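You operate a simulated robot arm through the tools that you are given. There is no shell and no other tool. Be economical: measure what you need, move in short steps, check, and stop when the job is done.

The job below is to be done with a simulated robot arm. You get a single attempt, and the scene is never put back.

TASK
Pack the blue bearing with 4 g of grease.
Fine: lay it in the grease cup, put the lid on, press FEED till the display shows 4 g, lift the lid off again, put the bearing back where it lay.

The check looks at the end state, three seconds after you hand in, the way a careful person would. Anything else that was tipped, shoved, dropped, spilled or broken makes it a failure. Lids that push on must go on centred and level and be pressed home; caps that screw on are set level and turned clockwise until they are tight.

THE ROBOT
A 6-joint arm with a two-finger parallel gripper, fixed in place. Base frame: the origin is at the foot of the arm, x ahead of it, y to its left, z up; the work surface is at about z = 0.79. Readings come in m, degrees, newtons and seconds.
With the tool pointing down near the work surface it reaches from about 0.26 to 0.68 m from the base axis. Its first joint turns from -66.0 to 66.0 degrees. Payload 2.9 kg.
The TCP is the grasp point between the finger pads, 0.03 m short of the fingertips. In the tool frame z runs along the fingers and y along their closing line. Largest opening 0.11 m; finger width 0.02, thickness 0.01; the body of the gripper, 0.048 by 0.112 m, starts 0.055 m behind the TCP.
Orientation is told as [roll, pitch, yaw] about the base's x, y, z axes, in that order, counted from this pose: with the fingers straight down and closing along the base's y, the tool's x points along the base's -x, its y along +y and its z along -z.

THE INTERFACE
- The arm moves only by the tool move_arm. Its argument "series" is a list of rows, each a list of 7 numbers: the gripper command, from -1 (shut) to 1 (fully open), values between in proportion, then the shift along the tool's x, y, z in m, then the turn, a rotation vector about the tool's x, y, z in degrees. In form: [[gripper, tx, ty, tz, wx, wy, wz], ...]. A call has 1 to 12 rows; each row is the pose to reach, as a shift and turn from the pose commanded when the call began, along the tool's axes at that moment. Each row takes 0.2 s and may step no farther than 0.05 m and 8.6 degrees from the row before; otherwise, or with a gripper value out of range, the whole call is refused. A pose out of reach is approached as far as the arm can. The call stops where the force on the tool passes 40 N (or 10 N more than at its start, if that is more) or the arm is blocked; 0.2 s more then pass. Each finger travels about 0.108 m/s and halts on what it meets, pressing with about 33 N; the grip force reading is that of the motor and also rises with nothing between the fingers. The clock runs only during rows and for 0.2 s after the last one: add rows that repeat a pose to give the fingers time. It gives the time, the measured TCP pose, the force on the tool (base axes), the opening and the grip force at its end, in the units of the frame above (readings bear some noise), with the torque about the TCP (base axes, N m) and any sound that the robot's microphone picked up.
- Cameras (640 x 400 px; columns grow to the right, rows downward): "scene" is fixed at [0.0734, 0.4275, 1.3935]; the picture's right is [-0.80, -0.60, 0.00], its down [-0.30, 0.40, -0.87] and it looks along [0.52, -0.69, -0.50] (base axes); focal length 334 px, centre (320, 200). "wrist" rides on the gripper at [0.072, 0.017, -0.103] in the tool frame; the picture's right is [-0.23, 0.97, 0.00], its down [-0.76, -0.18, -0.62] and it looks along [-0.61, -0.14, 0.78] (tool axes); focal length 222 px, centre (320, 200). There is no depth. A picture from a camera that has moved, and an enlarged one, comes with that camera's place and axes in the base frame and with its lens.
- capture(camera): a new picture of that camera. It takes no simulated time.
- enlarge(camera, box): a new picture of the part [left, top, right, bottom] of that camera's present view, enlarged. It takes no simulated time.
- job_done(): hands the job in; it is judged then, once.

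Go step by step. Nothing tells you positions but the pictures and the camera data: compare them with the known pose of the tool, close in by small moves and look again before you grip or let go. The budget is 120 turns and 64 pictures, counting those below and the enlarged ones. Unless the task says otherwise, let go and move clear before handing in, and close with one line.

The tools are called after "Emit:" as name(argument=value, ...) on one line, values as JSON. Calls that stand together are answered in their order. move_arm: Moves the arm, as the interface text tells. Its arguments: {"type":"object","properties":{"series":{"type":"array"}},"required":["series"]} The other tools are called the same way: capture (camera) takes a picture; enlarge (camera, box) takes an enlarged picture of a part of a camera's view; job_done () hands the job in.

At the start:

```text
clock: 0.0
tcp_pos: [0.3364, -0.117, 1.1612]
orientation: [-0.1, 0.0, -0.1]
ft_force: [0.4, 0.8, 0.3]
wrist_torque: [0.0, -0.02, 0.0]
finger_gap: 0.11
gripper_force: 0.2
```

scene: 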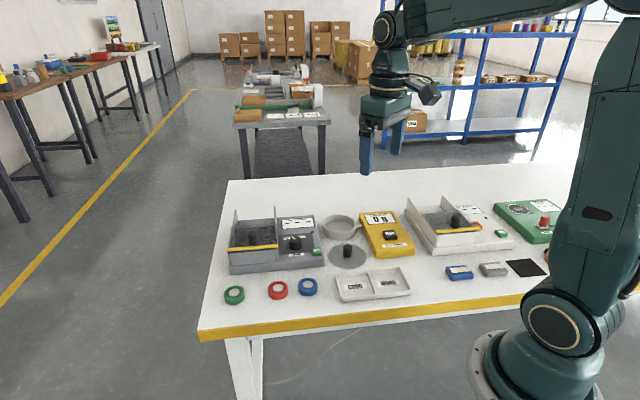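
wrist: 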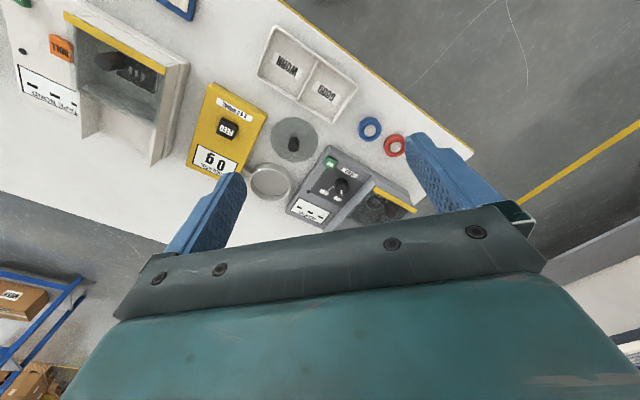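

I see the yellow feeder (FEED button, display), a cup beside it, a grey lid with a dark knob, and green/red/blue rings. I'll enlarge to locate them better.

Emit:
enlarge(camera="scene", box=[210, 190, 430, 310])

Emit:
enlarge(camera="wrist", box=[180, 80, 440, 240])

```text
2.91 times, centred on (320, 250) of scene
camera zoom: at [0.0734, 0.4275, 1.3935], right [-0.8, -0.6, 0.0], down [-0.3, 0.4, -0.87], along [0.52, -0.69, -0.5], focal length 972 px, centre (320, 54)
```

zoom: 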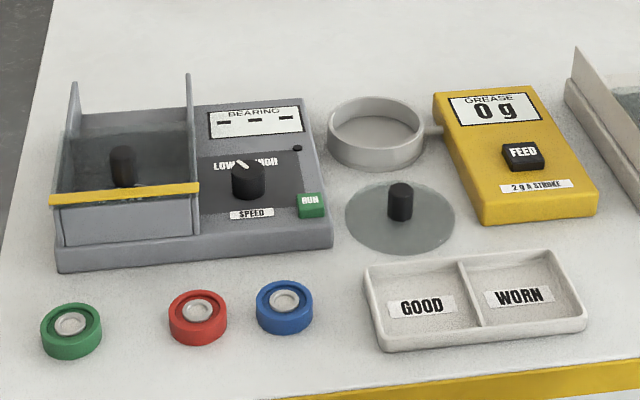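

```text
2.46 times, centred on (310, 160) of wrist
camera zoom: at [0.2645, -0.1014, 1.265], right [0.23, 0.97, 0.0], down [0.76, -0.18, 0.62], along [0.61, -0.14, -0.78], focal length 547 px, centre (345, 298)
```

zoom: 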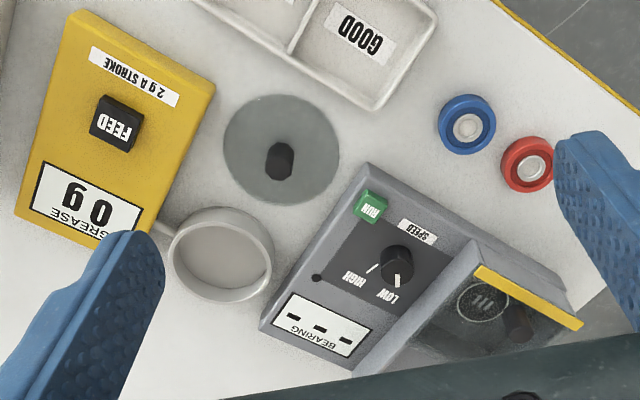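

Two strokes of 2 g are needed. The blue bearing lies near (0.459, -0.036), the lid near (0.449, -0.198), the cup near (0.533, -0.286) and FEED near (0.383, -0.314). I'll move above the bearing and look again.

Emit:
move_arm(series=[[1, -0.0205, 0.0135, 0.0385, 0, 0, 0], [1, -0.041, 0.027, 0.077, 0, 0, 0], [1, -0.0615, 0.0405, 0.1155, 0, 0, 0], [1, -0.082, 0.054, 0.154, 0, 0, 0], [1, -0.1025, 0.0675, 0.1925, 0, 0, 0], [1, -0.123, 0.081, 0.231, 0, 0, 0], [1, -0.123, 0.081, 0.231, 0, 0, 0]])

Emit:
capture(camera="wrist")

Emit:
enlarge(camera="scene", box=[210, 190, 430, 310])

```text
clock: 1.6
tcp_pos: [0.4608, -0.0363, 0.9296]
orientation: [-0.1, 0.0, -0.1]
ft_force: [-0.2, -0.5, 0.0]
wrist_torque: [-0.04, 0.0, -0.03]
finger_gap: 0.1099
gripper_force: 0.0
```

```text
59 pictures are left
camera wrist: at [0.3892, -0.0185, 1.0329], right [0.23, 0.97, 0.0], down [0.76, -0.18, 0.62], along [0.61, -0.14, -0.78], focal length 222 px, centre (320, 200)
```

wrist: 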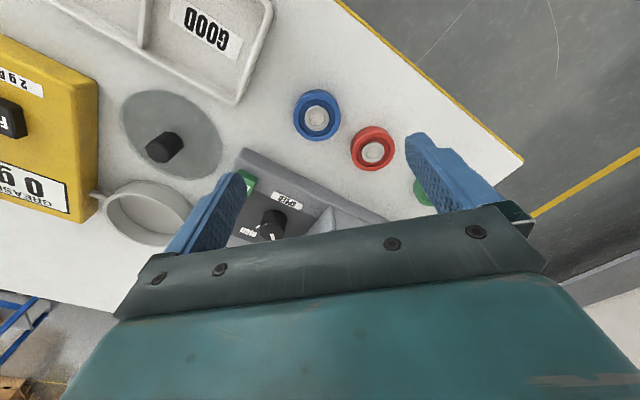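

```text
2.91 times, centred on (320, 250) of scene
camera zoom: at [0.0734, 0.4275, 1.3935], right [-0.8, -0.6, 0.0], down [-0.3, 0.4, -0.87], along [0.52, -0.69, -0.5], focal length 972 px, centre (320, 54)
```

zoom: 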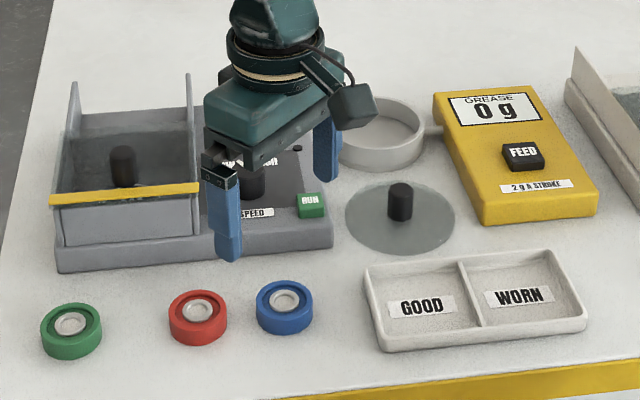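

The wrist view puts the bearing at about (0.4575, -0.0365), which agrees with the scene camera. I'll narrow the fingers to 7 cm and come down around it, stopping a little high to check.

Emit:
move_arm(series=[[0.35, 0.002, 0, 0.0, 0, 0, 0], [0.35, 0.002, 0, 0.03, 0, 0, 0], [0.35, 0.002, 0, 0.06, 0, 0, 0], [0.35, 0.002, 0, 0.085, 0, 0, 0], [0.35, 0.002, 0, 0.085, 0, 0, 0]])

Emit:
capture(camera="wrist")

Emit:
enlarge(camera="scene", box=[230, 230, 390, 330])

```text
clock: 2.8
tcp_pos: [0.4581, -0.038, 0.8447]
orientation: [0.0, 0.0, 0.0]
ft_force: [-0.5, 0.9, -0.3]
wrist_torque: [-0.01, 0.0, -0.04]
finger_gap: 0.0741
gripper_force: 0.0
```

```text
57 pictures are left
camera wrist: at [0.3855, -0.0201, 0.9486], right [0.23, 0.97, 0.0], down [0.76, -0.18, 0.62], along [0.61, -0.14, -0.78], focal length 222 px, centre (320, 200)
```

wrist: 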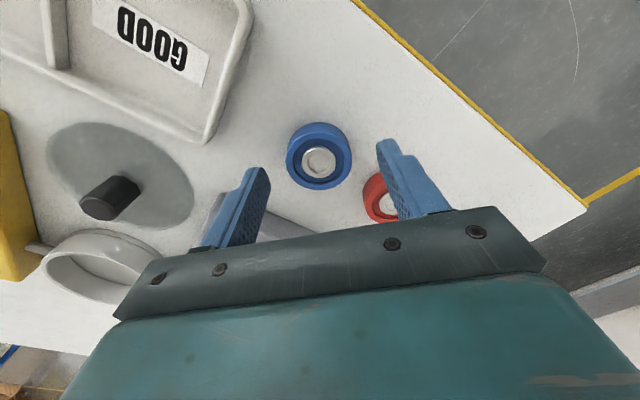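

```text
4.00 times, centred on (310, 280) of scene
camera zoom: at [0.0734, 0.4275, 1.3935], right [-0.8, -0.6, 0.0], down [-0.3, 0.4, -0.87], along [0.52, -0.69, -0.5], focal length 1337 px, centre (360, -120)
```

zoom: 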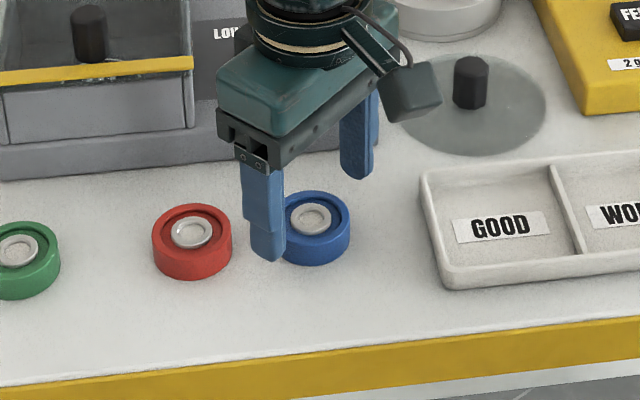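

The bearing sits between the fingertips. I'll go down to just above the table and close gently.

Emit:
move_arm(series=[[0.35, 0, 0.001, 0.011, 0, 0, 0], [0.35, 0, 0.001, 0.021, 0, 0, 0], [0.35, 0, 0.001, 0.021, 0, 0, 0], [0.1, 0, 0.001, 0.021, 0, 0, 0], [-0.05, 0, 0.001, 0.021, 0, 0, 0], [-0.3, 0, 0.001, 0.021, 0, 0, 0], [-0.3, 0, 0.001, 0.021, 0, 0, 0]])

Emit:
capture(camera="wrist")

Emit:
enlarge(camera="scene", box=[230, 230, 390, 330])

```text
clock: 4.4
tcp_pos: [0.4576, -0.0365, 0.8251]
orientation: [0.0, -0.1, 0.0]
ft_force: [-0.3, 0.0, 0.0]
wrist_torque: [0.04, 0.0, 0.0]
finger_gap: 0.0467
gripper_force: 32.9
```

```text
55 pictures are left
camera wrist: at [0.3848, -0.0193, 0.9279], right [0.23, 0.97, 0.0], down [0.76, -0.18, 0.62], along [0.61, -0.14, -0.78], focal length 222 px, centre (320, 200)
```

wrist: 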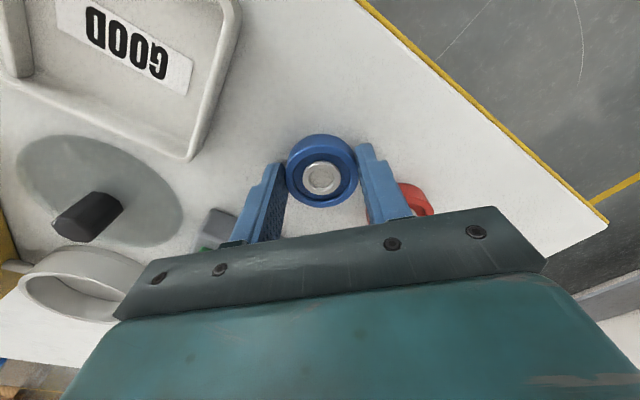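

```text
4.00 times, centred on (310, 280) of scene
camera zoom: at [0.0734, 0.4275, 1.3935], right [-0.8, -0.6, 0.0], down [-0.3, 0.4, -0.87], along [0.52, -0.69, -0.5], focal length 1337 px, centre (360, -120)
```

zoom: 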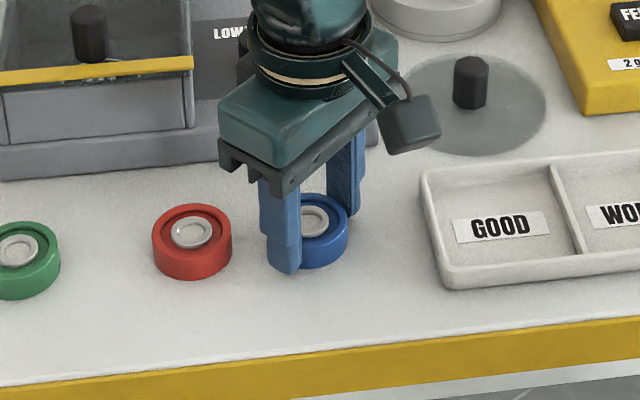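

Gripped (gap 0.047, force 33 N). I record its home as TCP (0.4576, -0.0365, 0.824). Next I lift it and carry it above the cup.

Emit:
move_arm(series=[[-0.3, 0, 0, -0.03, 0, 0, 0], [-0.3, 0, 0, -0.07, 0, 0, 0], [-0.3, 0, 0, -0.11, 0, 0, 0], [-0.3, -0.012, -0.042, -0.11, 0, 0, 0], [-0.3, -0.024, -0.084, -0.11, 0, 0, 0], [-0.3, -0.036, -0.126, -0.11, 0, 0, 0], [-0.3, -0.048, -0.168, -0.11, 0, 0, 0], [-0.3, -0.06, -0.21, -0.11, 0, 0, 0], [-0.3, -0.0724, -0.2495, -0.11, 0, 0, 0], [-0.3, -0.0724, -0.2495, -0.11, 0, 0, 0]])

Emit:
capture(camera="wrist")

Emit:
enlarge(camera="scene", box=[260, 170, 420, 270])

```text
clock: 6.6
tcp_pos: [0.5285, -0.2856, 0.9361]
orientation: [0.0, -0.1, 0.1]
ft_force: [0.8, 0.4, 0.4]
wrist_torque: [-0.02, 0.0, 0.0]
finger_gap: 0.0384
gripper_force: 0.1
```

```text
53 pictures are left
camera wrist: at [0.4563, -0.2687, 1.039], right [0.23, 0.97, 0.0], down [0.76, -0.18, 0.62], along [0.61, -0.14, -0.78], focal length 222 px, centre (320, 200)
```

wrist: 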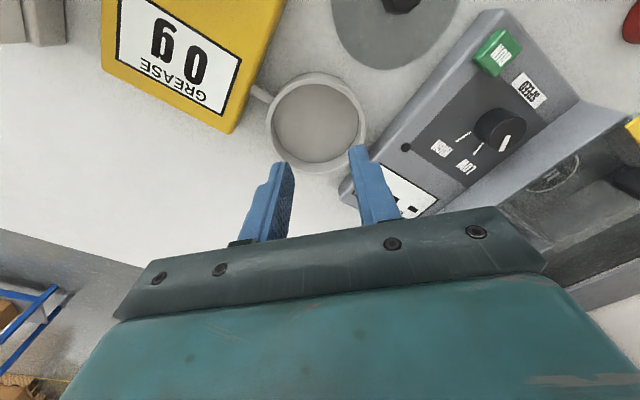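

```text
4.00 times, centred on (340, 220) of scene
camera zoom: at [0.0734, 0.4275, 1.3935], right [-0.8, -0.6, 0.0], down [-0.3, 0.4, -0.87], along [0.52, -0.69, -0.5], focal length 1337 px, centre (240, 120)
```

zoom: 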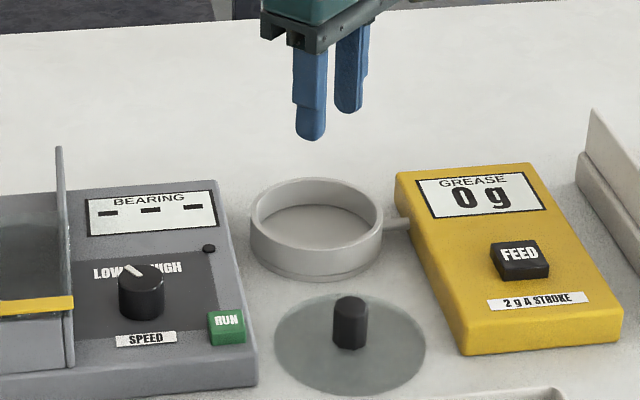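

The fingers are empty; the bearing slipped out. I need to see where it is now.

Emit:
capture(camera="scene")

Emit:
enlarge(camera="scene", box=[210, 210, 420, 340])

```text
51 pictures are left
```

scene: 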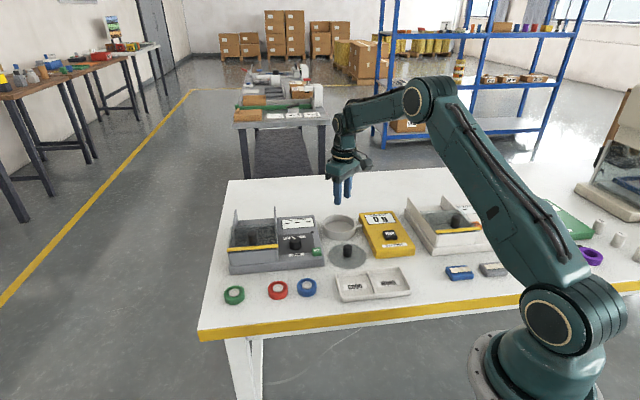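

```text
3.05 times, centred on (315, 275) of scene
camera zoom: at [0.0734, 0.4275, 1.3935], right [-0.8, -0.6, 0.0], down [-0.3, 0.4, -0.87], along [0.52, -0.69, -0.5], focal length 1018 px, centre (335, -29)
```

zoom: 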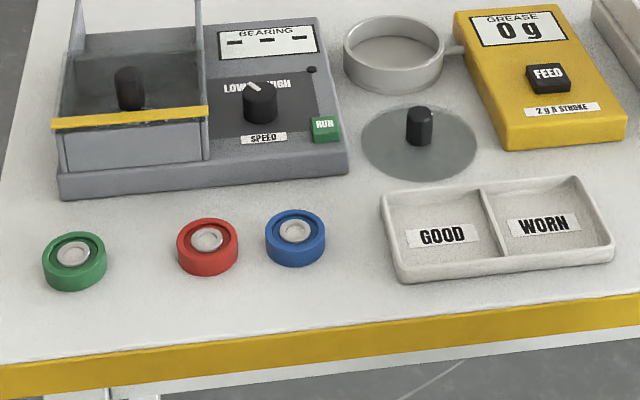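

The bearing dropped straight down, still flat, about 2–3 mm from where it lay. I'll return above it, grip a touch lower with a full close command, and lift slowly.

Emit:
move_arm(series=[[0.0, 0.012, 0.042, 0, 0, 0, 0], [0.35, 0.024, 0.084, 0, 0, 0, 0], [0.35, 0.036, 0.126, 0, 0, 0, 0], [0.35, 0.048, 0.168, 0, 0, 0, 0], [0.35, 0.06, 0.21, 0, 0, 0, 0], [0.35, 0.0724, 0.2495, 0, 0, 0, 0], [0.35, 0.0724, 0.2495, 0.045, 0, 0, 0], [0.35, 0.0724, 0.2495, 0.0895, 0, 0, 0], [0.35, 0.0724, 0.2495, 0.0895, 0, 0, 0]])

Emit:
capture(camera="wrist")

Emit:
enlarge(camera="scene", box=[270, 260, 350, 310])

```text
clock: 8.6
tcp_pos: [0.4577, -0.0376, 0.8439]
orientation: [0.0, 0.1, -0.1]
ft_force: [0.7, -0.4, 0.7]
wrist_torque: [-0.03, 0.02, -0.02]
finger_gap: 0.0739
gripper_force: 0.1
```

```text
49 pictures are left
camera wrist: at [0.3858, -0.0215, 0.9469], right [0.23, 0.97, 0.0], down [0.76, -0.18, 0.62], along [0.61, -0.14, -0.78], focal length 222 px, centre (320, 200)
```

wrist: 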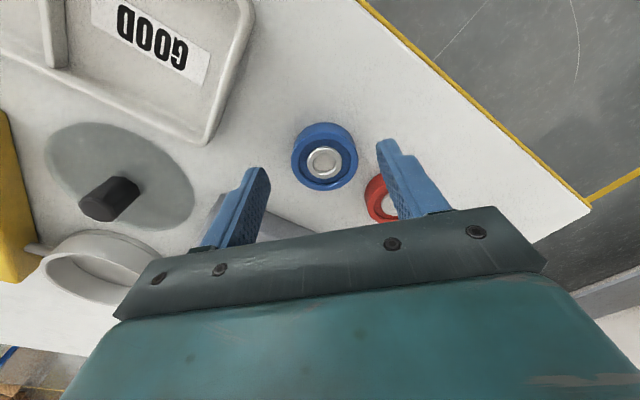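

```text
8.00 times, centred on (310, 285) of scene
camera zoom: at [0.0734, 0.4275, 1.3935], right [-0.8, -0.6, 0.0], down [-0.3, 0.4, -0.87], along [0.52, -0.69, -0.5], focal length 2673 px, centre (400, -480)
```

zoom: 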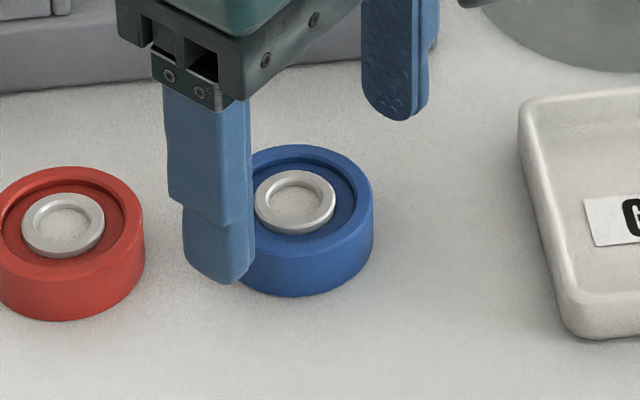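

The bearing now sits about 4 mm to +y of home, so home is roughly (0.4575, -0.0365). I'll centre on its current spot, go slightly lower, close fully, and test with a slow 5 mm lift.

Emit:
move_arm(series=[[0.35, -0.001, 0.005, 0.0, 0, 0, 0], [0.35, -0.001, 0.005, 0.012, 0, 0, 0], [0.35, -0.001, 0.005, 0.02, 0, 0, 0], [0.35, -0.001, 0.005, 0.0225, 0, 0, 0], [0.0, -0.001, 0.005, 0.0225, 0, 0, 0], [-1, -0.001, 0.005, 0.0225, 0, 0, 0], [-1, -0.001, 0.005, 0.0225, 0, 0, 0], [-1, -0.001, 0.005, 0.0225, 0, 0, 0]])

Emit:
enlarge(camera="wrist", box=[240, 110, 400, 210])

Emit:
enlarge(camera="scene", box=[270, 260, 350, 310])

```text
clock: 10.4
tcp_pos: [0.4591, -0.031, 0.8217]
orientation: [-0.1, 0.0, 0.0]
ft_force: [0.2, 0.3, 0.7]
wrist_torque: [0.02, -0.05, 0.0]
finger_gap: 0.0466
gripper_force: 33.1
```

```text
4.00 times, centred on (320, 160) of wrist
camera zoom: at [0.387, -0.0148, 0.9257], right [0.23, 0.97, 0.0], down [0.76, -0.18, 0.62], along [0.61, -0.14, -0.78], focal length 888 px, centre (320, 360)
```

zoom: 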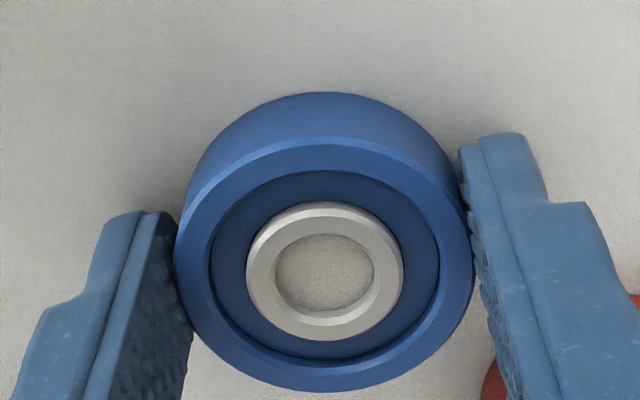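

```text
8.00 times, centred on (310, 285) of scene
camera zoom: at [0.0733, 0.4275, 1.3935], right [-0.8, -0.6, 0.0], down [-0.3, 0.4, -0.87], along [0.52, -0.69, -0.5], focal length 2673 px, centre (400, -480)
```

zoom: 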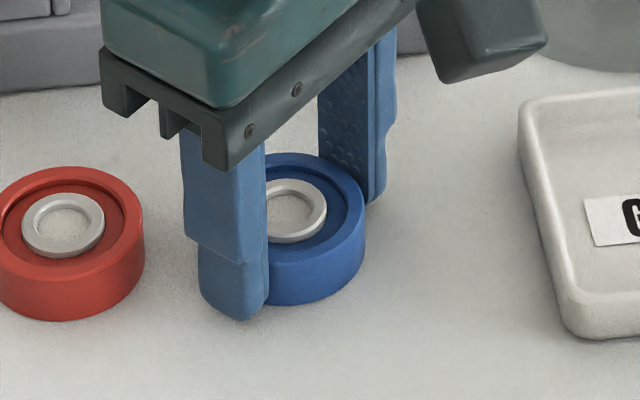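

Gap 0.0466 and gripped near the diameter. I'll do a slow test lift.

Emit:
move_arm(series=[[-1, 0, 0, -0.001, 0, 0, 0], [-1, 0, 0, -0.002, 0, 0, 0], [-1, 0, 0, -0.004, 0, 0, 0], [-1, 0, 0, -0.006, 0, 0, 0], [-1, 0, 0, -0.009, 0, 0, 0], [-1, 0, 0, -0.012, 0, 0, 0]])

Emit:
enlarge(camera="scene", box=[270, 260, 350, 310])

```text
clock: 11.8
tcp_pos: [0.4591, -0.0314, 0.8341]
orientation: [0.0, 0.0, 0.0]
ft_force: [0.0, -0.4, -1.4]
wrist_torque: [0.02, 0.0, -0.01]
finger_gap: 0.0467
gripper_force: 33.1
```

```text
8.00 times, centred on (310, 285) of scene
camera zoom: at [0.0734, 0.4275, 1.3934], right [-0.8, -0.6, 0.0], down [-0.3, 0.4, -0.87], along [0.52, -0.69, -0.5], focal length 2673 px, centre (400, -480)
```

zoom: 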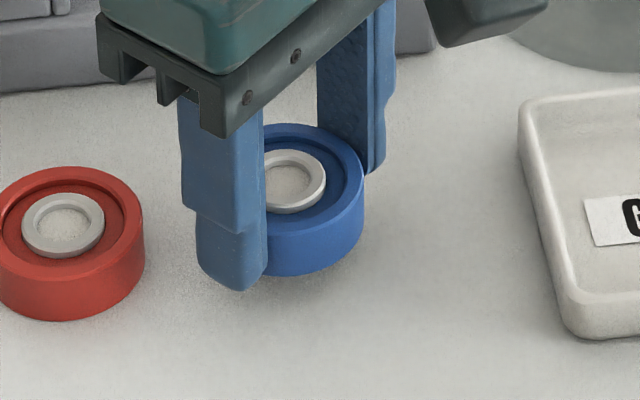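

It holds this time. I'll continue lifting smoothly to about 0.91.

Emit:
move_arm(series=[[-1, 0, 0, -0.003, 0, 0, 0], [-1, 0, 0, -0.008, 0, 0, 0], [-1, 0, 0, -0.015, 0, 0, 0], [-1, 0, 0, -0.025, 0, 0, 0], [-1, 0, 0, -0.035, 0, 0, 0], [-1, 0, 0, -0.045, 0, 0, 0], [-1, 0, 0, -0.055, 0, 0, 0], [-1, 0, 0, -0.062, 0, 0, 0], [-1, 0, 0, -0.067, 0, 0, 0], [-1, 0, 0, -0.07, 0, 0, 0]])

Emit:
capture(camera="wrist")

```text
clock: 14.0
tcp_pos: [0.4598, -0.0314, 0.9042]
orientation: [0.0, 0.0, -0.1]
ft_force: [-0.1, -0.9, -1.0]
wrist_torque: [0.01, 0.03, 0.0]
finger_gap: 0.0465
gripper_force: 33.0
```

```text
44 pictures are left
camera wrist: at [0.3867, -0.0144, 1.0083], right [0.23, 0.97, 0.0], down [0.76, -0.18, 0.62], along [0.61, -0.14, -0.78], focal length 222 px, centre (320, 200)
```

wrist: 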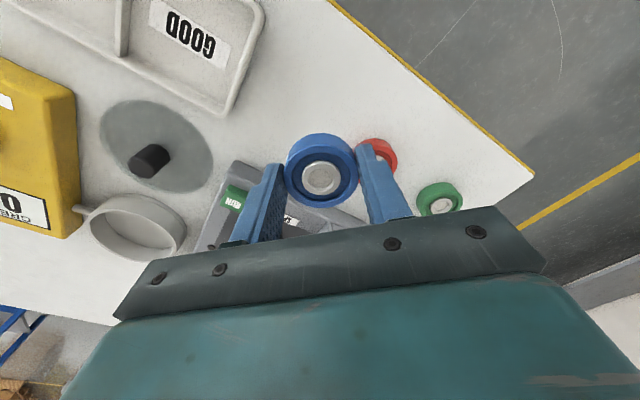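

Still held. Moving smoothly to above the cup at about (0.530, -0.287).

Emit:
move_arm(series=[[-1, -0.002, -0.006, -0.01, 0, 0, 0], [-1, -0.006, -0.02, -0.02, 0, 0, 0], [-1, -0.013, -0.045, -0.025, 0, 0, 0], [-1, -0.021, -0.076, -0.025, 0, 0, 0], [-1, -0.03, -0.108, -0.025, 0, 0, 0], [-1, -0.039, -0.14, -0.025, 0, 0, 0], [-1, -0.048, -0.172, -0.025, 0, 0, 0], [-1, -0.056, -0.203, -0.025, 0, 0, 0], [-1, -0.063, -0.23, -0.02, 0, 0, 0], [-1, -0.068, -0.247, -0.015, 0, 0, 0], [-1, -0.0705, -0.2556, -0.01, 0, 0, 0], [-1, -0.0705, -0.2556, -0.01, 0, 0, 0]])

Emit:
capture(camera="wrist")

Emit:
enlarge(camera="scene", box=[260, 170, 420, 270])

```text
clock: 16.6
tcp_pos: [0.5288, -0.2876, 0.9134]
orientation: [0.0, 0.0, 0.1]
ft_force: [0.4, -0.3, -0.4]
wrist_torque: [-0.03, 0.02, 0.0]
finger_gap: 0.0465
gripper_force: 32.9
```

```text
43 pictures are left
camera wrist: at [0.456, -0.2712, 1.018], right [0.23, 0.97, 0.0], down [0.76, -0.18, 0.62], along [0.61, -0.14, -0.78], focal length 222 px, centre (320, 200)
```

wrist: 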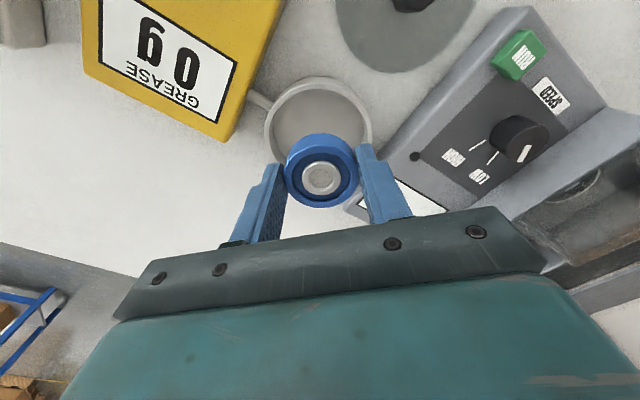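

```text
4.00 times, centred on (340, 220) of scene
camera zoom: at [0.0734, 0.4275, 1.3935], right [-0.8, -0.6, 0.0], down [-0.3, 0.4, -0.87], along [0.52, -0.69, -0.5], focal length 1337 px, centre (240, 120)
```

zoom: 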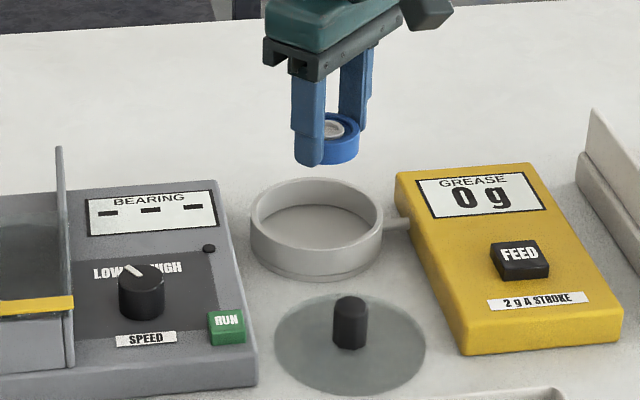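

The held bearing is over the cup, which I place at about (0.532, -0.287). I'll nudge 3 mm in +x and go down to just above the cup floor.

Emit:
move_arm(series=[[-1, -0.003, 0, 0.003, 0, 0, 0], [-1, -0.003, 0, 0.01, 0, 0, 0], [-1, -0.003, 0, 0.02, 0, 0, 0], [-1, -0.003, 0, 0.03, 0, 0, 0], [-1, -0.003, 0, 0.04, 0, 0, 0], [-1, -0.003, 0, 0.046, 0, 0, 0], [-1, -0.003, 0, 0.05, 0, 0, 0], [-1, -0.003, 0, 0.05, 0, 0, 0]])

Emit:
capture(camera="wrist")

Emit:
enlarge(camera="scene", box=[300, 200, 380, 250])

```text
clock: 18.4
tcp_pos: [0.5325, -0.2862, 0.8641]
orientation: [0.0, 0.0, 0.0]
ft_force: [0.8, -0.6, -0.8]
wrist_torque: [-0.01, 0.0, 0.01]
finger_gap: 0.0467
gripper_force: 33.3
```

```text
41 pictures are left
camera wrist: at [0.4602, -0.2691, 0.9679], right [0.23, 0.97, 0.0], down [0.76, -0.18, 0.62], along [0.61, -0.14, -0.78], focal length 222 px, centre (320, 200)
```

wrist: 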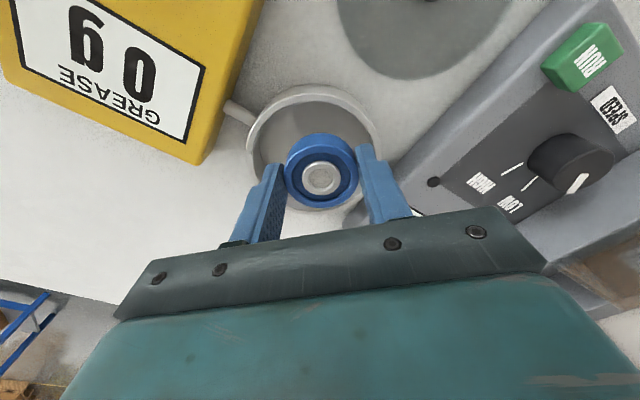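

```text
8.00 times, centred on (340, 225) of scene
camera zoom: at [0.0734, 0.4275, 1.3935], right [-0.8, -0.6, 0.0], down [-0.3, 0.4, -0.87], along [0.52, -0.69, -0.5], focal length 2673 px, centre (160, 0)
```

zoom: 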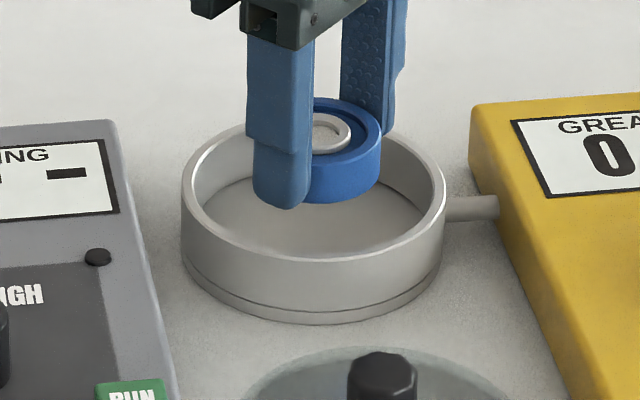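

Bearing and cup line up within 2–3 mm. I'll go down the rest in small steps and watch the force.

Emit:
move_arm(series=[[-1, 0, -0.0015, 0.004, 0, 0, 0], [-1, 0, -0.0015, 0.012, 0, 0, 0], [-1, 0, -0.0015, 0.02, 0, 0, 0], [-1, 0, -0.0015, 0.028, 0, 0, 0], [-1, 0, -0.0015, 0.033, 0, 0, 0], [-1, 0, -0.0015, 0.036, 0, 0, 0], [-1, 0, -0.0015, 0.036, 0, 0, 0]])

Emit:
enlarge(camera="scene", box=[300, 200, 380, 250])

```text
clock: 20.0
tcp_pos: [0.5315, -0.2892, 0.828]
orientation: [0.0, 0.0, 0.1]
ft_force: [-0.1, -0.4, 0.6]
wrist_torque: [0.02, 0.01, 0.0]
finger_gap: 0.0467
gripper_force: 32.7
```

```text
8.00 times, centred on (340, 225) of scene
camera zoom: at [0.0734, 0.4275, 1.3935], right [-0.8, -0.6, 0.0], down [-0.3, 0.4, -0.87], along [0.52, -0.69, -0.5], focal length 2673 px, centre (160, 0)
```

zoom: 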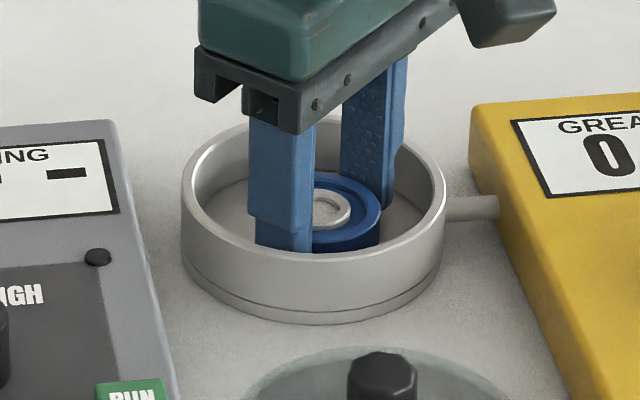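

Inside the cup with no contact yet. I'll feel down another 2 mm.

Emit:
move_arm(series=[[-1, 0, 0, 0.001, 0, 0, 0], [-1, 0, 0, 0.002, 0, 0, 0], [-1, 0, 0, 0.002, 0, 0, 0]])

```text
clock: 20.8
tcp_pos: [0.5334, -0.2881, 0.8284]
orientation: [-0.1, -0.2, -0.1]
ft_force: [-7.0, 0.1, 23.5]
wrist_torque: [0.14, 0.27, 0.03]
finger_gap: 0.0467
gripper_force: 33.2
```

Contact with the cup floor at TCP z ≈ 0.828. I'll ease off 2 mm, open slightly to 59 mm, and withdraw.

Emit:
move_arm(series=[[-1, 0, 0, -0.001, 0, 0, 0], [-1, 0, 0, -0.0018, 0, 0, 0], [-1, 0, 0, -0.0018, 0, 0, 0], [0.0, 0, 0, -0.0018, 0, 0, 0], [0.08, 0, 0, -0.0018, 0, 0, 0], [0.08, 0, 0, -0.0018, 0, 0, 0], [0.08, 0, 0, -0.01, 0, 0, 0], [0.08, 0, 0, -0.03, 0, 0, 0], [0.08, 0, 0, -0.06, 0, 0, 0], [0.08, 0, 0, -0.09, 0, 0, 0], [0.08, 0, 0, -0.12, 0, 0, 0]])

Emit:
capture(camera="wrist")

Emit:
enlarge(camera="scene", box=[280, 200, 440, 300])

```text
clock: 23.2
tcp_pos: [0.5326, -0.2865, 0.9469]
orientation: [0.1, 0.0, 0.0]
ft_force: [0.1, 0.0, -0.3]
wrist_torque: [-0.02, -0.04, 0.04]
finger_gap: 0.0596
gripper_force: 0.1
```

```text
38 pictures are left
camera wrist: at [0.46, -0.2703, 1.0493], right [0.23, 0.97, 0.0], down [0.76, -0.18, 0.62], along [0.61, -0.14, -0.78], focal length 222 px, centre (320, 200)
```

wrist: 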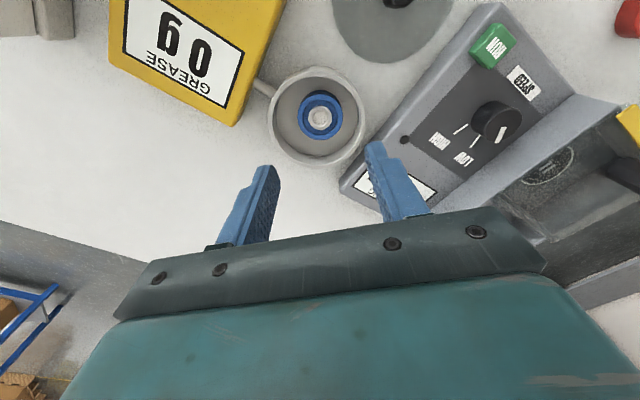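

```text
4.00 times, centred on (360, 250) of scene
camera zoom: at [0.0734, 0.4275, 1.3934], right [-0.8, -0.6, 0.0], down [-0.3, 0.4, -0.87], along [0.52, -0.69, -0.5], focal length 1337 px, centre (160, 0)
```

zoom: 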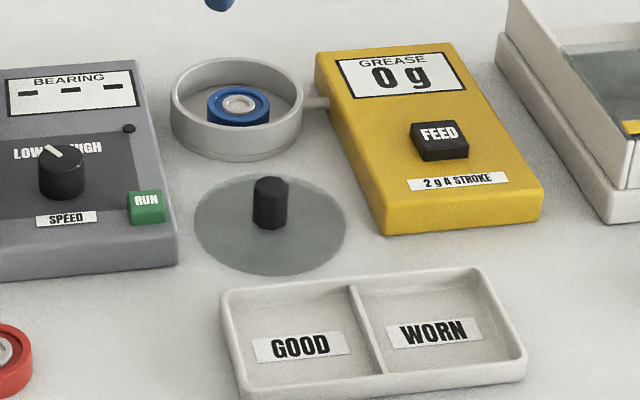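

The bearing lies flat and centred in the cup, whose centre is at about (0.532, -0.2875). Next I go above the lid knob near (0.449, -0.198).

Emit:
move_arm(series=[[0.08, 0.02, 0.022, 0.0, 0, 0, 0], [0.08, 0.042, 0.044, 0.0, 0, 0, 0], [0.08, 0.063, 0.066, 0.0, 0, 0, 0], [0.08, 0.0836, 0.0875, 0.017, 0, 0, 0], [0.08, 0.0836, 0.0875, 0.037, 0, 0, 0], [0.08, 0.0836, 0.0875, 0.037, 0, 0, 0]])

Emit:
capture(camera="wrist")

Emit:
enlarge(camera="scene", box=[280, 200, 440, 300])

```text
clock: 24.6
tcp_pos: [0.4493, -0.2012, 0.9073]
orientation: [0.0, 0.0, 0.0]
ft_force: [0.5, -0.1, 0.5]
wrist_torque: [-0.01, 0.02, -0.02]
finger_gap: 0.0596
gripper_force: 0.3
```

```text
36 pictures are left
camera wrist: at [0.3773, -0.1831, 1.0111], right [0.23, 0.97, 0.0], down [0.76, -0.18, 0.62], along [0.61, -0.14, -0.78], focal length 222 px, centre (320, 200)
```

wrist: 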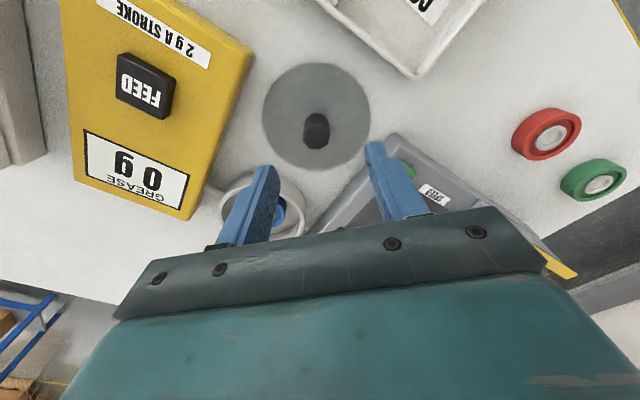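

```text
4.00 times, centred on (360, 250) of scene
camera zoom: at [0.0734, 0.4275, 1.3935], right [-0.8, -0.6, 0.0], down [-0.3, 0.4, -0.87], along [0.52, -0.69, -0.5], focal length 1337 px, centre (160, 0)
```

zoom: 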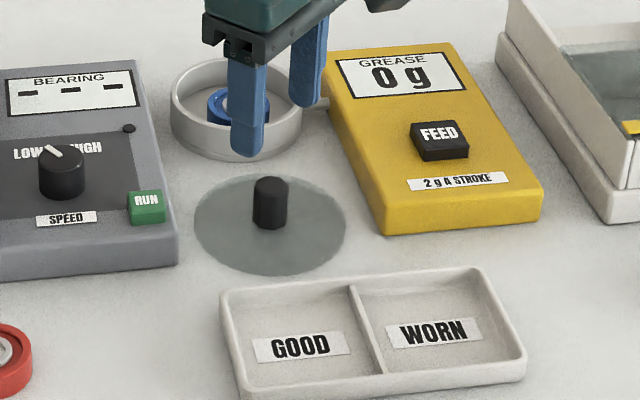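

The knob is at about (0.4475, -0.200). I'll come down around it partway and check.

Emit:
move_arm(series=[[0.08, 0.002, 0.001, 0.01, 0, 0, 0], [0.08, 0.002, 0.001, 0.03, 0, 0, 0], [0.08, 0.002, 0.001, 0.05, 0, 0, 0], [0.08, 0.002, 0.001, 0.06, 0, 0, 0], [0.08, 0.002, 0.001, 0.06, 0, 0, 0]])

Emit:
enlarge(camera="wrist", box=[200, 60, 440, 210])

Emit:
enlarge(camera="scene", box=[300, 220, 400, 282])

```text
clock: 25.8
tcp_pos: [0.4463, -0.2006, 0.8492]
orientation: [0.0, 0.0, 0.0]
ft_force: [1.0, 0.1, -0.8]
wrist_torque: [-0.02, 0.02, 0.0]
finger_gap: 0.0592
gripper_force: 0.2
```

```text
2.67 times, centred on (320, 135) of wrist
camera zoom: at [0.3745, -0.183, 0.9524], right [0.23, 0.97, 0.0], down [0.76, -0.18, 0.62], along [0.61, -0.14, -0.78], focal length 592 px, centre (320, 373)
```

zoom: 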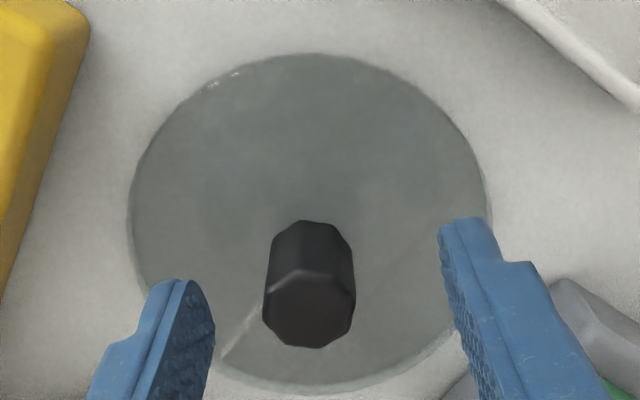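

```text
6.40 times, centred on (350, 251) of scene
camera zoom: at [0.0734, 0.4275, 1.3935], right [-0.8, -0.6, 0.0], down [-0.3, 0.4, -0.87], along [0.52, -0.69, -0.5], focal length 2139 px, centre (128, -126)
```

zoom: 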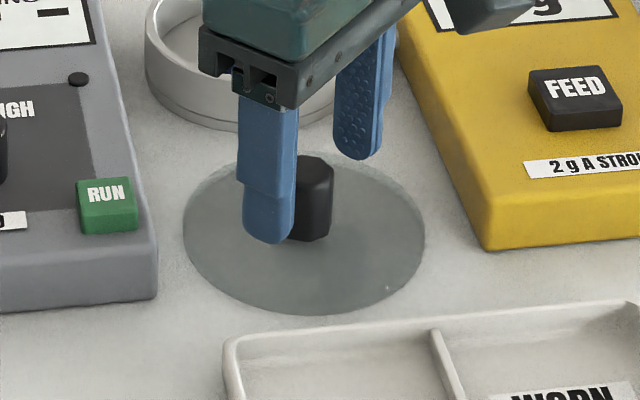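

The knob is roughly 2.5 mm nearer to me and 1 mm to -y from the tool axis. I'll correct that, go down with the tips just above the lid plate, and close.

Emit:
move_arm(series=[[0.08, 0.0025, -0.0012, 0.005, 0, 0, 0], [0.08, 0.0025, -0.0012, 0.012, 0, 0, 0], [0.08, 0.0025, -0.0012, 0.0165, 0, 0, 0], [0.08, 0.0025, -0.0012, 0.0165, 0, 0, 0], [-0.3, 0.0025, -0.0012, 0.0165, 0, 0, 0], [-1, 0.0025, -0.0012, 0.0165, 0, 0, 0], [-1, 0.0025, -0.0012, 0.0165, 0, 0, 0], [-1, 0.0025, -0.0012, 0.0165, 0, 0, 0]])

Emit:
enlarge(camera="wrist", box=[200, 60, 440, 210])

Emit:
enlarge(camera="scene", box=[300, 220, 400, 282])

```text
clock: 27.6
tcp_pos: [0.4437, -0.2023, 0.8313]
orientation: [-0.1, 0.0, -0.1]
ft_force: [0.6, -0.6, -0.2]
wrist_torque: [-0.02, 0.02, 0.0]
finger_gap: 0.0221
gripper_force: 32.8
```

```text
2.67 times, centred on (320, 135) of wrist
camera zoom: at [0.3719, -0.1849, 0.9359], right [0.23, 0.97, 0.0], down [0.76, -0.18, 0.62], along [0.61, -0.14, -0.78], focal length 592 px, centre (320, 373)
```

zoom: 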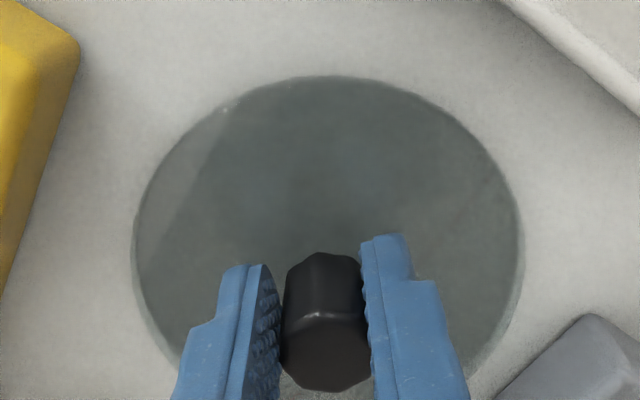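

```text
6.40 times, centred on (350, 251) of scene
camera zoom: at [0.0734, 0.4275, 1.3935], right [-0.8, -0.6, 0.0], down [-0.3, 0.4, -0.87], along [0.52, -0.69, -0.5], focal length 2139 px, centre (128, -126)
```

zoom: 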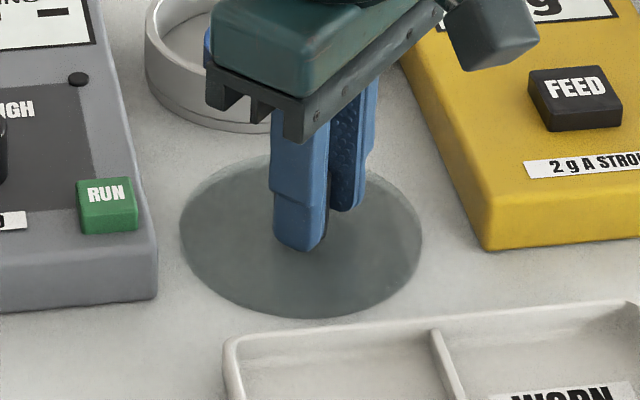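

The knob turns out to be about 6 mm further in +x than the tool axis (I corrected the wrong way). I'll open, shift, and grip again on centre.

Emit:
move_arm(series=[[-0.3, 0, 0, 0, 0, 0, 0], [-0.2, 0, 0, 0, 0, 0, 0], [-0.2, -0.003, 0, 0, 0, 0, 0], [-0.2, -0.006, 0, 0, 0, 0, 0], [-0.2, -0.006, 0, 0, 0, 0, 0], [-1, -0.006, 0, 0, 0, 0, 0], [-1, -0.006, 0, 0, 0, 0, 0], [-1, -0.006, 0, 0, 0, 0, 0]])

Emit:
enlarge(camera="wrist", box=[200, 60, 440, 210])

```text
clock: 29.4
tcp_pos: [0.4507, -0.2007, 0.8328]
orientation: [0.0, 0.0, 0.0]
ft_force: [0.4, 0.4, 1.1]
wrist_torque: [0.02, -0.01, -0.02]
finger_gap: 0.022
gripper_force: 33.7
```

```text
2.67 times, centred on (320, 135) of wrist
camera zoom: at [0.3783, -0.1838, 0.9367], right [0.23, 0.97, 0.0], down [0.76, -0.18, 0.62], along [0.61, -0.14, -0.78], focal length 592 px, centre (320, 373)
```

zoom: 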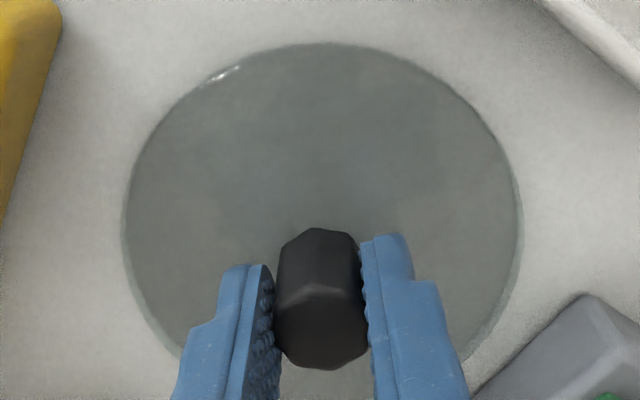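

Now the knob is centred between the pads, so the lid's centre is TCP (0.450, -0.2015). I'll lift slowly.

Emit:
move_arm(series=[[-1, 0, 0, -0.001, 0, 0, 0], [-1, 0, 0, -0.003, 0, 0, 0], [-1, 0, 0, -0.006, 0, 0, 0], [-1, 0, 0, -0.012, 0, 0, 0], [-1, 0, 0, -0.02, 0, 0, 0], [-1, 0, 0, -0.03, 0, 0, 0], [-1, 0, 0, -0.04, 0, 0, 0], [-1, 0, 0, -0.05, 0, 0, 0], [-1, 0, 0, -0.06, 0, 0, 0], [-1, 0, 0, -0.066, 0, 0, 0], [-1, 0, 0, -0.07, 0, 0, 0], [-1, 0, 0, -0.07, 0, 0, 0]])

Emit:
enlarge(camera="scene", box=[280, 180, 420, 268])

```text
clock: 32.0
tcp_pos: [0.4507, -0.1999, 0.9027]
orientation: [0.0, 0.0, -0.1]
ft_force: [-0.2, -0.3, 0.3]
wrist_torque: [0.03, 0.01, -0.03]
finger_gap: 0.0222
gripper_force: 33.6
```

```text
4.55 times, centred on (350, 224) of scene
camera zoom: at [0.0734, 0.4275, 1.3935], right [-0.8, -0.6, 0.0], down [-0.3, 0.4, -0.87], along [0.52, -0.69, -0.5], focal length 1519 px, centre (184, 91)
```

zoom: 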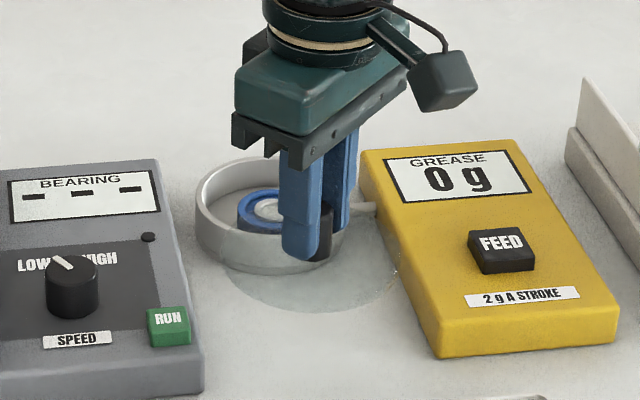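

The lid is held level. I'll carry it above the cup at about (0.5355, -0.287).

Emit:
move_arm(series=[[-1, 0, 0, -0.01, 0, 0, 0], [-1, -0.003, -0.003, -0.02, 0, 0, 0], [-1, -0.012, -0.012, -0.02, 0, 0, 0], [-1, -0.025, -0.025, -0.02, 0, 0, 0], [-1, -0.04, -0.041, -0.02, 0, 0, 0], [-1, -0.055, -0.056, -0.02, 0, 0, 0], [-1, -0.068, -0.07, -0.02, 0, 0, 0], [-1, -0.078, -0.08, -0.015, 0, 0, 0], [-1, -0.085, -0.087, -0.01, 0, 0, 0], [-1, -0.085, -0.087, -0.005, 0, 0, 0], [-1, -0.085, -0.087, -0.005, 0, 0, 0]])

Emit:
capture(camera="wrist")

Emit:
enlarge(camera="scene", box=[300, 190, 380, 240])

```text
clock: 34.4
tcp_pos: [0.5347, -0.2874, 0.9077]
orientation: [0.1, 0.1, 0.0]
ft_force: [-0.9, 0.3, -0.6]
wrist_torque: [-0.01, 0.0, 0.01]
finger_gap: 0.0222
gripper_force: 33.0
```

```text
28 pictures are left
camera wrist: at [0.4624, -0.271, 1.0112], right [0.23, 0.97, 0.0], down [0.76, -0.18, 0.62], along [0.61, -0.14, -0.78], focal length 222 px, centre (320, 200)
```

wrist: 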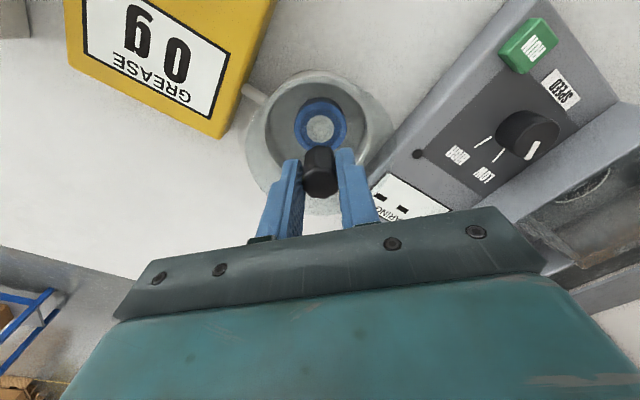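

```text
8.00 times, centred on (340, 215) of scene
camera zoom: at [0.0734, 0.4275, 1.3935], right [-0.8, -0.6, 0.0], down [-0.3, 0.4, -0.87], along [0.52, -0.69, -0.5], focal length 2673 px, centre (160, 80)
```

zoom: 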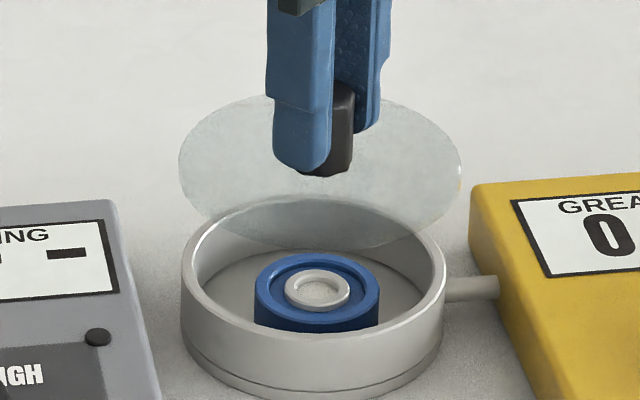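

The lid hovers over the cup and nearly matches the rim in width. I'll enlarge the wrist view to compare the lid edge with the rim.

Emit:
enlarge(camera="wrist", box=[220, 50, 420, 175])

```text
3.20 times, centred on (320, 112) of wrist
camera zoom: at [0.4624, -0.271, 1.0112], right [0.23, 0.97, 0.0], down [0.76, -0.18, 0.62], along [0.61, -0.14, -0.78], focal length 711 px, centre (320, 480)
```

zoom: 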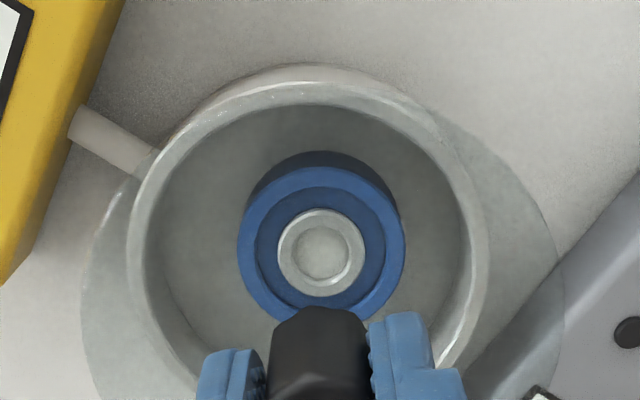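

By both cameras the cup centre lies about 4 mm to +x and 3.5 mm to -y of the lid centre. I'll correct that, lower the lid to just above the rim, and look again.

Emit:
move_arm(series=[[-1, -0.002, -0.002, 0.002, 0, 0, 0], [-1, -0.004, -0.0035, 0.008, 0, 0, 0], [-1, -0.004, -0.0035, 0.016, 0, 0, 0], [-1, -0.004, -0.0035, 0.024, 0, 0, 0], [-1, -0.004, -0.0035, 0.03, 0, 0, 0], [-1, -0.004, -0.0035, 0.03, 0, 0, 0]])

Emit:
enlarge(camera="wrist", box=[220, 50, 420, 175])

Emit:
enlarge(camera="scene", box=[300, 190, 380, 240])

```text
clock: 35.8
tcp_pos: [0.54, -0.292, 0.8785]
orientation: [0.1, 0.0, 0.1]
ft_force: [-0.2, 0.1, 0.0]
wrist_torque: [0.02, -0.04, -0.01]
finger_gap: 0.022
gripper_force: 33.6
```

```text
3.20 times, centred on (320, 112) of wrist
camera zoom: at [0.4663, -0.2744, 0.9815], right [0.23, 0.97, 0.0], down [0.76, -0.18, 0.62], along [0.61, -0.14, -0.78], focal length 711 px, centre (320, 480)
```

zoom: 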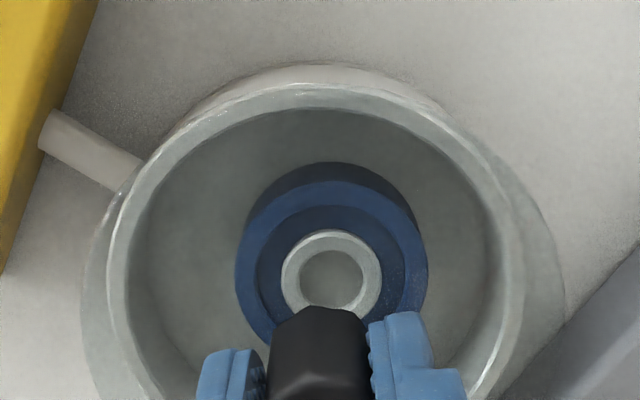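

```text
8.00 times, centred on (340, 215) of scene
camera zoom: at [0.0734, 0.4275, 1.3935], right [-0.8, -0.6, 0.0], down [-0.3, 0.4, -0.87], along [0.52, -0.69, -0.5], focal length 2673 px, centre (160, 80)
```

zoom: 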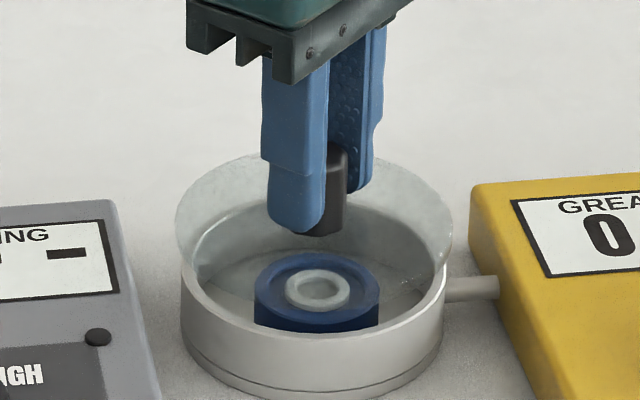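

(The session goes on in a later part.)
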